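You operate a simulated robot arm through the tools that you are given. There is no shell and no other tool. Be economical: measure what you need, move in short steps, check, and stop when the job is done.

Carry out the task below with a simulated robot arm. There is one attempt and no reset: what you move stays moved.

TASK
Press the test button on the bench supply three times.

It is judged by the outcome, as a careful person would: the job done as asked, and still so three seconds after it is handed in. It fails if anything else is knocked over, pushed out of place, dropped, spilled or broken.

THE ROBOT
A 7-joint arm with a two-finger parallel gripper, fixed in place. Base frame: the origin is at the foot of the arm, x ahead of it, y to its left, z up. Lengths are in mm, angles in rad, forces in N, time in s.
Its first joint turns from -1.152 to 1.152 rad. Payload 2.4 kg.
Tool frame: the origin (TCP) lies between the finger pads and is the grasp point; the fingertips stand 30 mm ahead of it; z points along the fingers, y is the line along which they close. The gripper opens to 94 mm. The fingers are 28 mm wide and 10 mm thick; the gripper's body (50 by 96 mm) begins 55 mm behind the TCP.
Orientation is told as [roll, pitch, yaw] about the base's x, y, z axes, in that order, counted from this pose: with the fingers straight down and closing along the base's y, the tool's x points along the base's -x, its y along +y and its z along -z.

THE INTERFACE
- The arm moves only by the tool send_rows. Its argument "motion" is a list of rows, each an object of numbers (a shift or turn left out is 0, a gripper value left out holds the last): "tx", "ty", "tz": the shift along the tool's x, y, z in units of 250 mm (1.0 is 250 mm); "rx", "ry", "rz": the turn, a rotation vector about the tool's x, y, z in units of 90 degrees (1.0 is 90 degrees); "claw": the finger opening in mm, from 0 to 94. In form: [{"tx": .., "ty": .., "tz": .., "rx": .., "ry": .., "rz": .., "claw": ..}, ...]. A call has 1 to 8 rows; each row is the pose to reach, as a shift and turn from the pose commanded when the call began, along the tool's axes at that moment. A call with a number of a shift or a turn outside -1 to 1 is refused whole. A row lasts 0.2 s, in which the tool goes at most 50 mm and 0.15 rad; a call with a longer step from one row to the next is refused whole, and so is a gripper value outside its range. A pose out of reach is approached as far as the arm can. The call stops where the force on the tool passes 40 N (or 10 N more than at its start, if that is more) or the arm is blocked; 0.2 s more then pass. The fingers move at their own pace (about 153 mm/s each) and stop on an object; they squeeze with about 21 N. The grip force told is the motor's: it shows also when the fingers shut on nothing. Time passes only in rows, and 0.2 s behind the last, so rows that repeat a pose let the fingers close. It gives the time, the measured TCP pose, the force on the tool (base axes), the opening and the grip force at its end, in the units of the frame above (readings bear some noise).
- Cameras (640 x 400 px; columns grow to the right, rows downward): "scene" is fixed at [12.6, 450.9, 1466.4]; the picture's right is [-0.94, -0.35, 0.00], its down [-0.13, 0.33, -0.93] and it looks along [0.33, -0.87, -0.36] (base axes); focal length 369 px, centre (320, 200). "wrist" rides on the gripper at [-37, 0, -58] in the tool frame; the picture's right is [0.00, -1.00, 0.00], its down [0.97, 0.00, -0.24] and it looks along [0.24, 0.00, 0.97] (tool axes); focal length 218 px, centre (320, 200).
- capture(camera): a new picture of that camera. No time passes.
- locate(camera, pixels): for up to 12 pixels [column, row] of the newest picture of that camera ("zoom" is the newest enlarged one), the place [x, y, z] in the base frame of the surface seen there, good to about 3 mm. No time passes.
- close_up(camera, box): a new picture of the part [left, top, right, bottom] of that camera's present view, enlarged. No time passes.
- sign_off(): hands the job in; it is judged then, once.

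Work in short steps. Measure before you move; look again where a grasp or a placing could have gone wrong, and mend it. You have 60 turns and 26 pictures in all, the two below and enlarged ones among them. Open the gripper and draw the arm clear of the work before you hand the job in, unless the task says otherwise; then end with one line.

The tools are called as name(argument=value, ...) on one line, values as JSON. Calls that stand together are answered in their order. send_rows: Moves the arm, as the interface text tells. Its arguments: {"type":"object","properties":{"motion":{"type":"array","items":{"type":"object","properties":{"tx":{"type":"number"},"ty":{"type":"number"},"tz":{"type":"number"},"rx":{"type":"number"},"ry":{"type":"number"},"rz":{"type":"number"},"claw":{"type":"number"}}}}},"required":["motion"]} The other tools are called the same way: capture (camera) takes a picture; locate (camera, pixels) gives the place of the surface under pixels of a picture; close_up (camera, box) takes an enlarged picture of a part of a camera's view; sign_off () hands the job in.

At the start:

```text
clock: 0.0
position: [246.7, -312.4, 1156.9]
tcp_rot: [0.0, 0.001, -0.001]
force: [-0.1, 0.0, 0.3]
opening: 93.8
grip_force: 0.1
```

scene: 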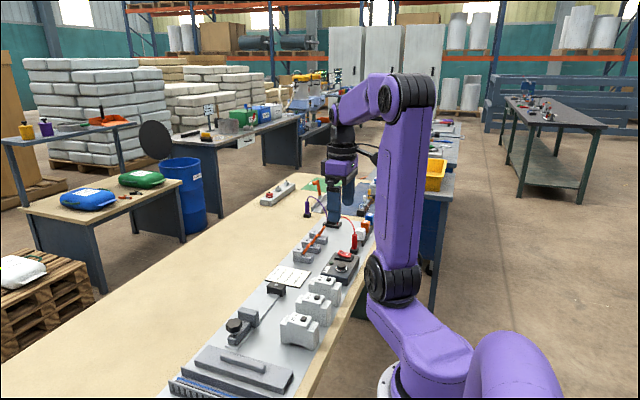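
wrist: 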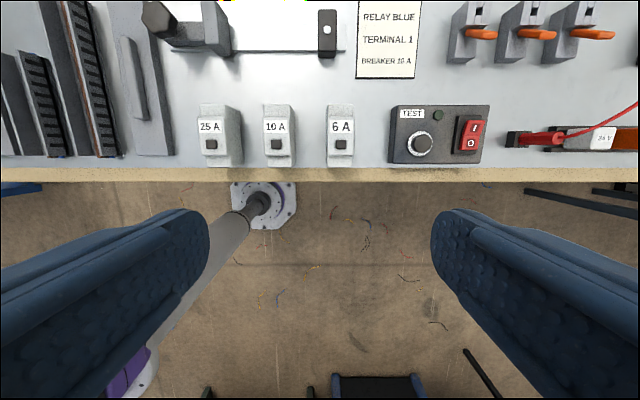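

The wrist view shows the supply box with "TEST" label and a round button at about (421,144). I take a close-up and locate it.

close_up(camera="wrist", box=[370, 80, 530, 180])

locate(camera="wrist", pixels=[[421, 144], [421, 135], [412, 150], [438, 115], [400, 155], [470, 125], [470, 144], [484, 110], [395, 110], [540, 139], [341, 145], [450, 150]])

close_up(camera="scene", box=[270, 200, 390, 300])

```text
4.00 times, centred on (450, 130) of wrist
```

zoom: 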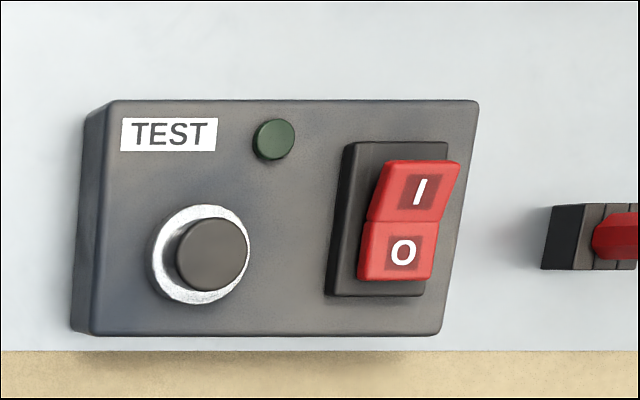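

```text
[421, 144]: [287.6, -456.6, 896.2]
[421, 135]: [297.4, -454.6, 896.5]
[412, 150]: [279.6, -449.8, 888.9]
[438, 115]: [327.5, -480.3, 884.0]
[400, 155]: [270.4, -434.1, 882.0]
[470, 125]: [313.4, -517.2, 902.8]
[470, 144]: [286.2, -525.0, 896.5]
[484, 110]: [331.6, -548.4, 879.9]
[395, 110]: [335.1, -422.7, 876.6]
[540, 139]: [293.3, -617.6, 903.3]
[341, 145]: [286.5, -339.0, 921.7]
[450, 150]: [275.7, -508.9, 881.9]
```

```text
4.00 times, centred on (330, 250) of scene
```

zoom: 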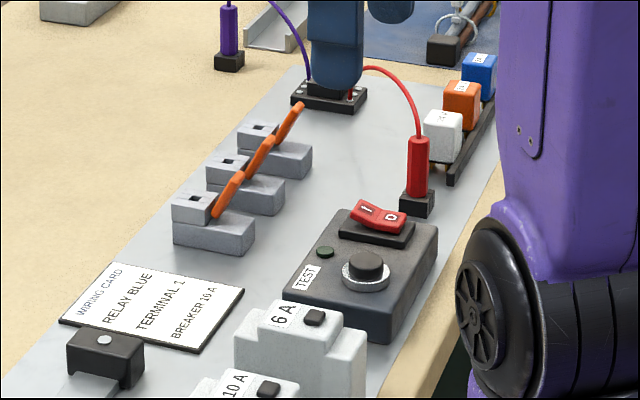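

The button is a dark cap in a silver ring, zoom (367,262) in the scene view, with the rocker close by on the -y side. I cross-check the heights from this view.

locate(camera="zoom", pixels=[[367, 260], [355, 258], [380, 262], [367, 285], [325, 252], [310, 295], [400, 270], [365, 208], [400, 222], [318, 308], [280, 312], [416, 140]])

locate(camera="wrist", pixels=[[424, 143], [428, 143], [420, 143], [424, 138], [424, 149], [424, 170], [300, 100]])

```text
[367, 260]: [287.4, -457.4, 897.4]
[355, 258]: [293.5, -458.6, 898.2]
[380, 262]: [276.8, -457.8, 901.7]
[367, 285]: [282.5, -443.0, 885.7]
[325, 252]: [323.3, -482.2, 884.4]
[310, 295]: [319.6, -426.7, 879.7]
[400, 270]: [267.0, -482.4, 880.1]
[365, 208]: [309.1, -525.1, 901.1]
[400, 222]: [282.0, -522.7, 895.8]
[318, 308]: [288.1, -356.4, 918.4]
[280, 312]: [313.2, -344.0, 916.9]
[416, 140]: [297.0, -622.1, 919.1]
```

```text
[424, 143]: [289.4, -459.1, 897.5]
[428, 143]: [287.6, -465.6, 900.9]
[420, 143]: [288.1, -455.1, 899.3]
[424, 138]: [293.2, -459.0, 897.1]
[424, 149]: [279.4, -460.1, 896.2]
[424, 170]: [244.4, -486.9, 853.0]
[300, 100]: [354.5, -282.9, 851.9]
```

Cap centre is about (287, -459), top z ≈ 898. I close the fingers, move above it at the present height, then descend to tips at about z = 930.

send_rows(motion=[{"tx": -0.04, "ty": -0.147, "claw": 0}, {"tx": -0.08, "ty": -0.293, "claw": 0}, {"tx": -0.12, "ty": -0.44, "claw": 0}, {"tx": -0.161, "ty": -0.586, "claw": 0}, {"tx": -0.161, "ty": -0.586, "tz": 0.19}, {"tx": -0.161, "ty": -0.586, "tz": 0.38}, {"tx": -0.161, "ty": -0.586, "tz": 0.57}, {"tx": -0.161, "ty": -0.586, "tz": 0.76}])

close_up(camera="scene", box=[270, 200, 390, 300])

capture(camera="wrist")

```text
clock: 1.8
position: [288.2, -460.9, 966.4]
tcp_rot: [-0.001, 0.0, -0.001]
force: [1.2, -0.8, -0.2]
opening: 0.0
grip_force: 21.0
```

```text
4.00 times, centred on (330, 250) of scene
```

zoom: 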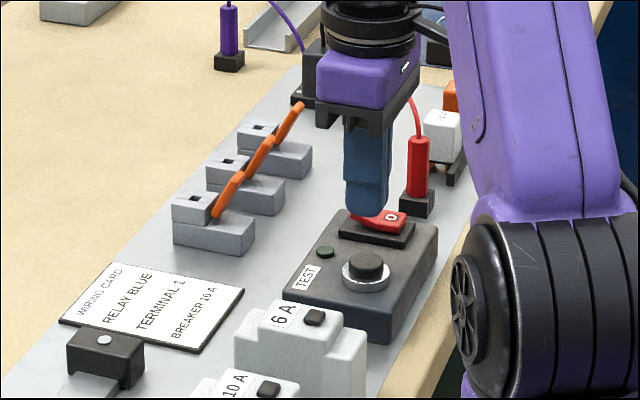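

```text
20 pictures are left
```

wrist: 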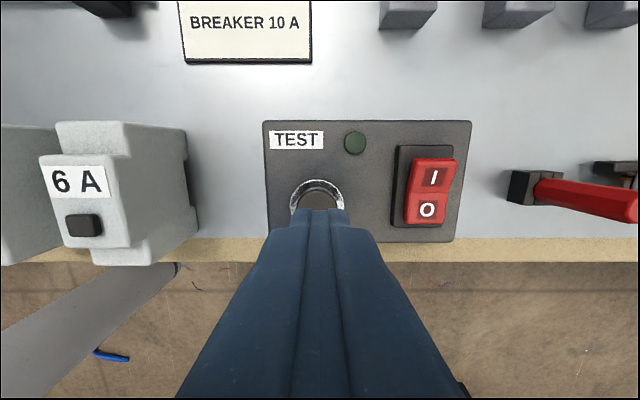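

The fingers are in line with the cap at (318,200). I descend to about 4 mm above it.

send_rows(motion=[{"ty": 0.006, "tz": 0.06}, {"ty": 0.006, "tz": 0.12}, {"ty": 0.006, "tz": 0.135}])

capture(camera="wrist")

close_up(camera="scene", box=[330, 235, 390, 285])

```text
clock: 2.6
position: [288.3, -458.5, 931.1]
tcp_rot: [0.0, 0.001, 0.0]
force: [0.5, -0.1, 0.9]
opening: 0.0
grip_force: 20.6
```

```text
19 pictures are left
```

wrist: 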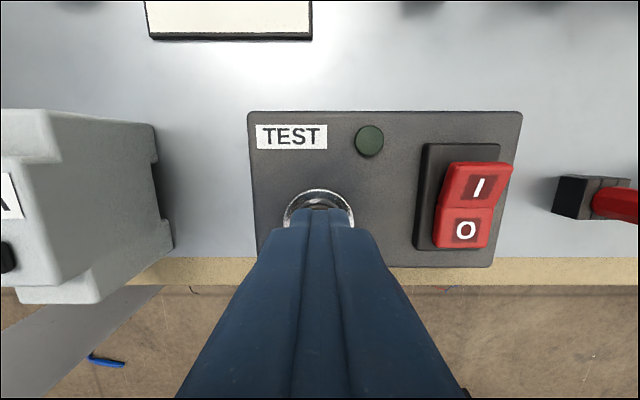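

```text
8.00 times, centred on (360, 260) of scene
```

zoom: 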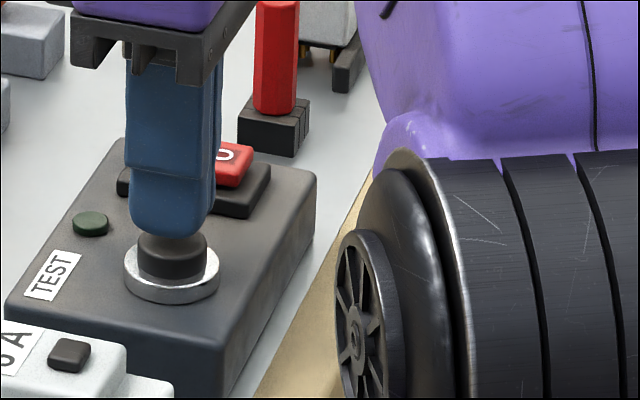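

The tips sit just above the cap, centred. I press down in 1 mm steps and watch force and lamp.

send_rows(motion=[{"tz": 0.008}, {"tz": 0.012}, {"tz": 0.016}, {"tz": 0.02}, {"tz": 0.024}])

close_up(camera="wrist", box=[240, 100, 400, 200])

```text
clock: 3.8
position: [287.8, -457.7, 926.9]
tcp_rot: [0.001, 0.002, 0.0]
force: [0.1, -0.6, 0.3]
opening: 0.1
grip_force: 20.7
```

```text
4.00 times, centred on (320, 150) of wrist
```

zoom: 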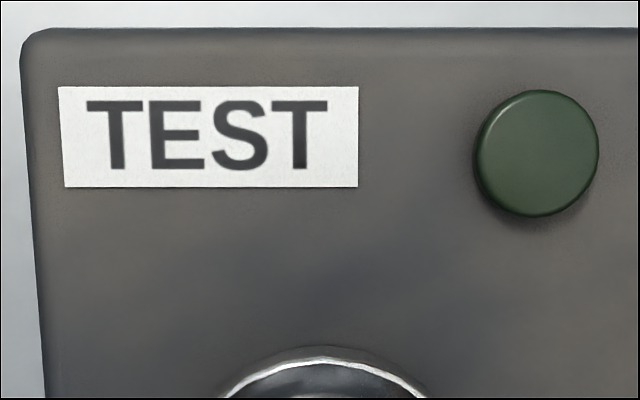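

No contact force yet (tips z ≈ 897); I continue 3 mm more.

send_rows(motion=[{"tz": 0.004}, {"tz": 0.008}, {"tz": 0.012}, {"tz": 0.012}])

close_up(camera="wrist", box=[240, 100, 400, 200])

```text
clock: 4.8
position: [287.1, -457.7, 925.6]
tcp_rot: [-0.001, 0.001, -0.002]
force: [1.1, 1.0, 0.7]
opening: 0.1
grip_force: 21.0
```

```text
4.00 times, centred on (320, 150) of wrist
```

zoom: 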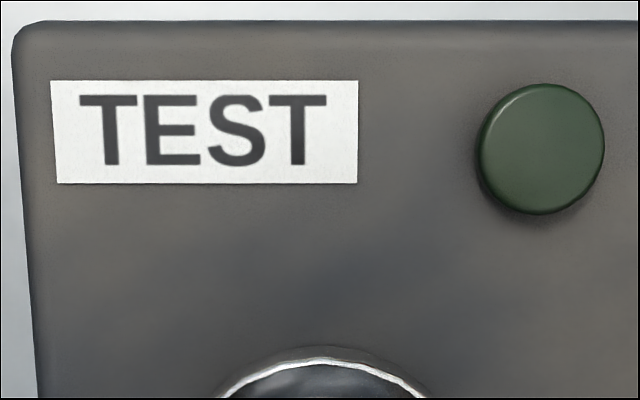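

Force still ≈ 1 N and the lamp is dark. I go 3 mm further.

send_rows(motion=[{"tz": 0.004}, {"tz": 0.008}, {"tz": 0.012}, {"tz": 0.012}])

close_up(camera="scene", box=[330, 235, 390, 285])

```text
clock: 5.8
position: [288.0, -457.5, 921.8]
tcp_rot: [-0.003, 0.0, -0.001]
force: [-1.8, -2.0, 4.9]
opening: 0.3
grip_force: 21.0
```

```text
8.00 times, centred on (360, 260) of scene
```

zoom: 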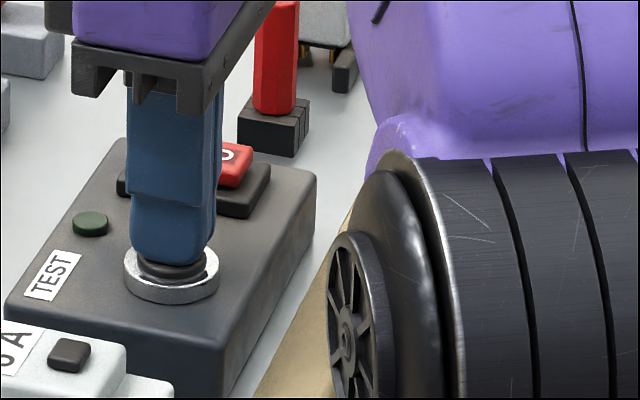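

Contact now: 4.9 N and the cap partly down. I press further to find the end of travel.

send_rows(motion=[{"tz": 0.004}, {"tz": 0.008}, {"tz": 0.012}, {"tz": 0.012}])

close_up(camera="scene", box=[330, 235, 390, 285])

```text
clock: 6.8
position: [287.7, -457.4, 918.2]
tcp_rot: [-0.004, -0.001, 0.0]
force: [-4.8, -3.7, 21.8]
opening: 0.1
grip_force: 21.1
```

```text
8.00 times, centred on (360, 260) of scene
```

zoom: 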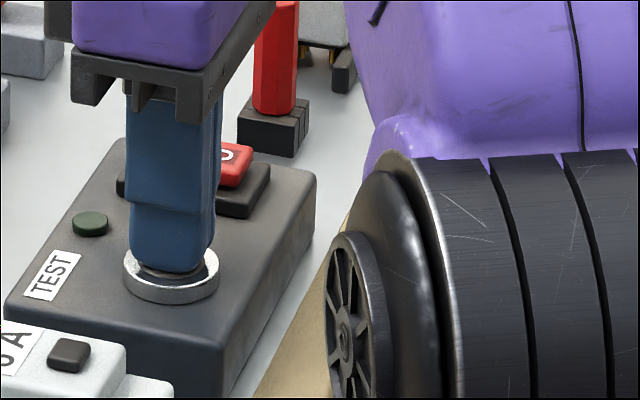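

Force rose to 21.8 N: the cap has bottomed. I release by 16 mm and check the cap springs back and the lamp.

send_rows(motion=[{"tz": -0.02}, {"tz": -0.04}, {"tz": -0.064}, {"tz": -0.064}])

close_up(camera="scene", box=[330, 235, 390, 285])

```text
clock: 7.8
position: [287.6, -456.1, 934.5]
tcp_rot: [0.0, -0.002, -0.001]
force: [-0.1, -0.3, -0.1]
opening: 0.0
grip_force: 21.6
```

```text
8.00 times, centred on (360, 260) of scene
```

zoom: 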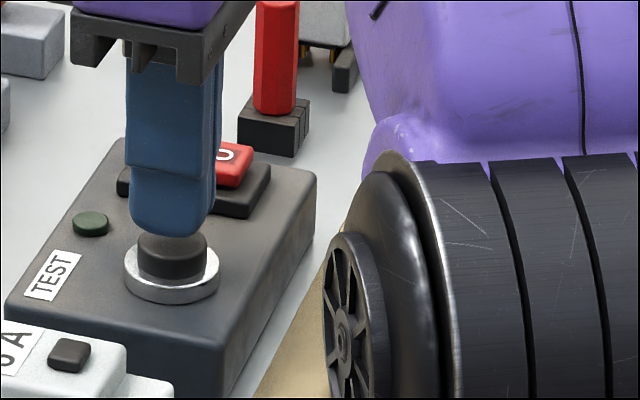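

The cap has sprung back up: press one counted. Second press to the same depth, then release.

send_rows(motion=[{"ty": -0.006, "tz": 0.03}, {"ty": -0.006, "tz": 0.045}, {"ty": -0.006, "tz": 0.054}, {"ty": -0.006, "tz": 0.06}, {"ty": -0.006, "tz": 0.064}, {"ty": -0.006, "tz": 0.064}, {"ty": -0.006, "tz": 0.064}])

close_up(camera="scene", box=[330, 235, 390, 285])

```text
clock: 9.4
position: [288.1, -458.3, 918.0]
tcp_rot: [-0.002, 0.0, 0.0]
force: [1.7, 6.9, 20.7]
opening: 0.0
grip_force: 20.6
```

```text
8.00 times, centred on (360, 260) of scene
```

zoom: 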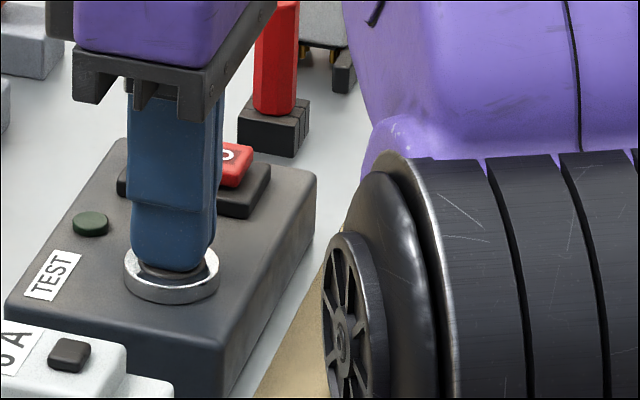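

Second press bottomed (20.7 N at the same depth). I release 16 mm.

send_rows(motion=[{"tz": -0.02}, {"tz": -0.04}, {"tz": -0.064}, {"tz": -0.064}])

close_up(camera="scene", box=[330, 235, 390, 285])

```text
clock: 10.4
position: [287.4, -457.6, 935.2]
tcp_rot: [0.0, -0.001, 0.001]
force: [-1.0, 0.7, -0.3]
opening: 0.0
grip_force: 20.7
```

```text
8.00 times, centred on (360, 260) of scene
```

zoom: 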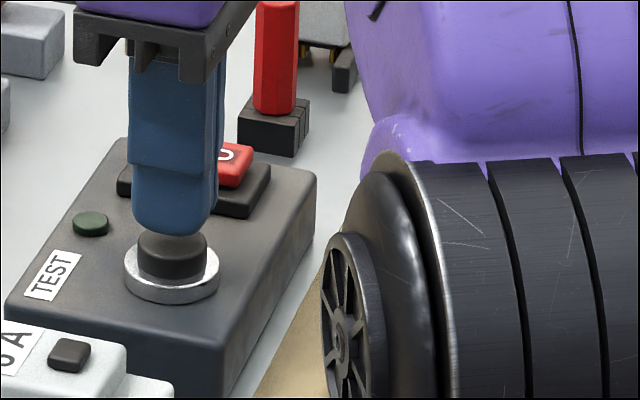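

The cap is back up. Third press, same depth.

send_rows(motion=[{"tz": 0.03}, {"tz": 0.045}, {"tz": 0.054}, {"tz": 0.06}, {"tz": 0.064}, {"tz": 0.064}, {"tz": 0.064}])

close_up(camera="scene", box=[330, 235, 390, 285])

```text
clock: 12.0
position: [287.8, -459.7, 918.7]
tcp_rot: [0.0, 0.0, -0.001]
force: [-5.4, 7.0, 20.3]
opening: 0.0
grip_force: 21.6
```

```text
8.00 times, centred on (360, 260) of scene
```

zoom: 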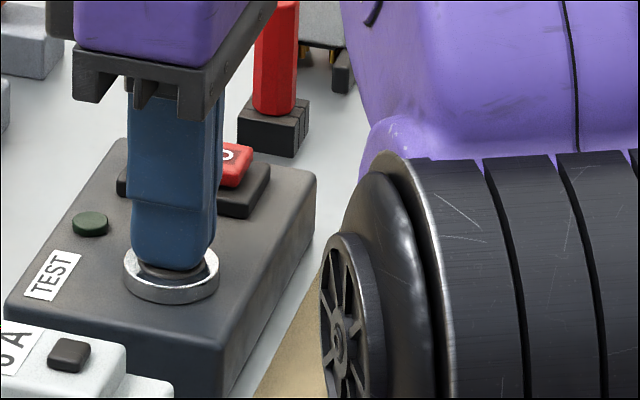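

Third press bottomed (20.3 N). I release, rise well clear, and open the gripper at height.

send_rows(motion=[{"tz": -0.03}, {"tz": -0.1}, {"tz": -0.28}, {"tz": -0.46}, {"tz": -0.64}, {"tz": -0.8, "claw": 94}, {"tz": -0.8, "claw": 94}, {"tz": -0.8, "claw": 94}])

capture(camera="wrist")

close_up(camera="scene", box=[270, 200, 390, 300])

```text
clock: 13.8
position: [286.8, -459.6, 1118.6]
tcp_rot: [0.0, -0.001, 0.001]
force: [-0.4, -0.2, -0.8]
opening: 94.2
grip_force: 0.0
```

```text
9 pictures are left
```

wrist: 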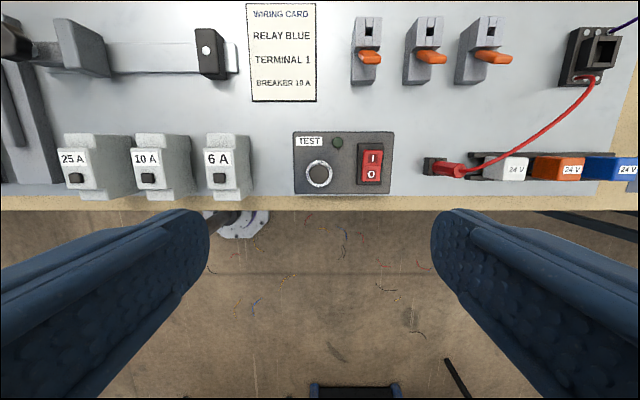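

```text
4.00 times, centred on (330, 250) of scene
```

zoom: 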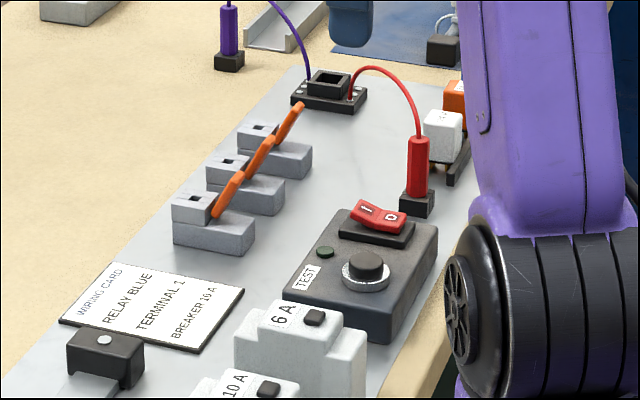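

The button is back up, everything else is unmoved, and the arm is clear with the gripper open. I hand in.

sign_off()

```text
The job is handed in.
```

I pressed the test button three times, each to the end of its travel (about 20 N) with a release in between; the green lamp stayed dark throughout, and I left the rocker switch alone.
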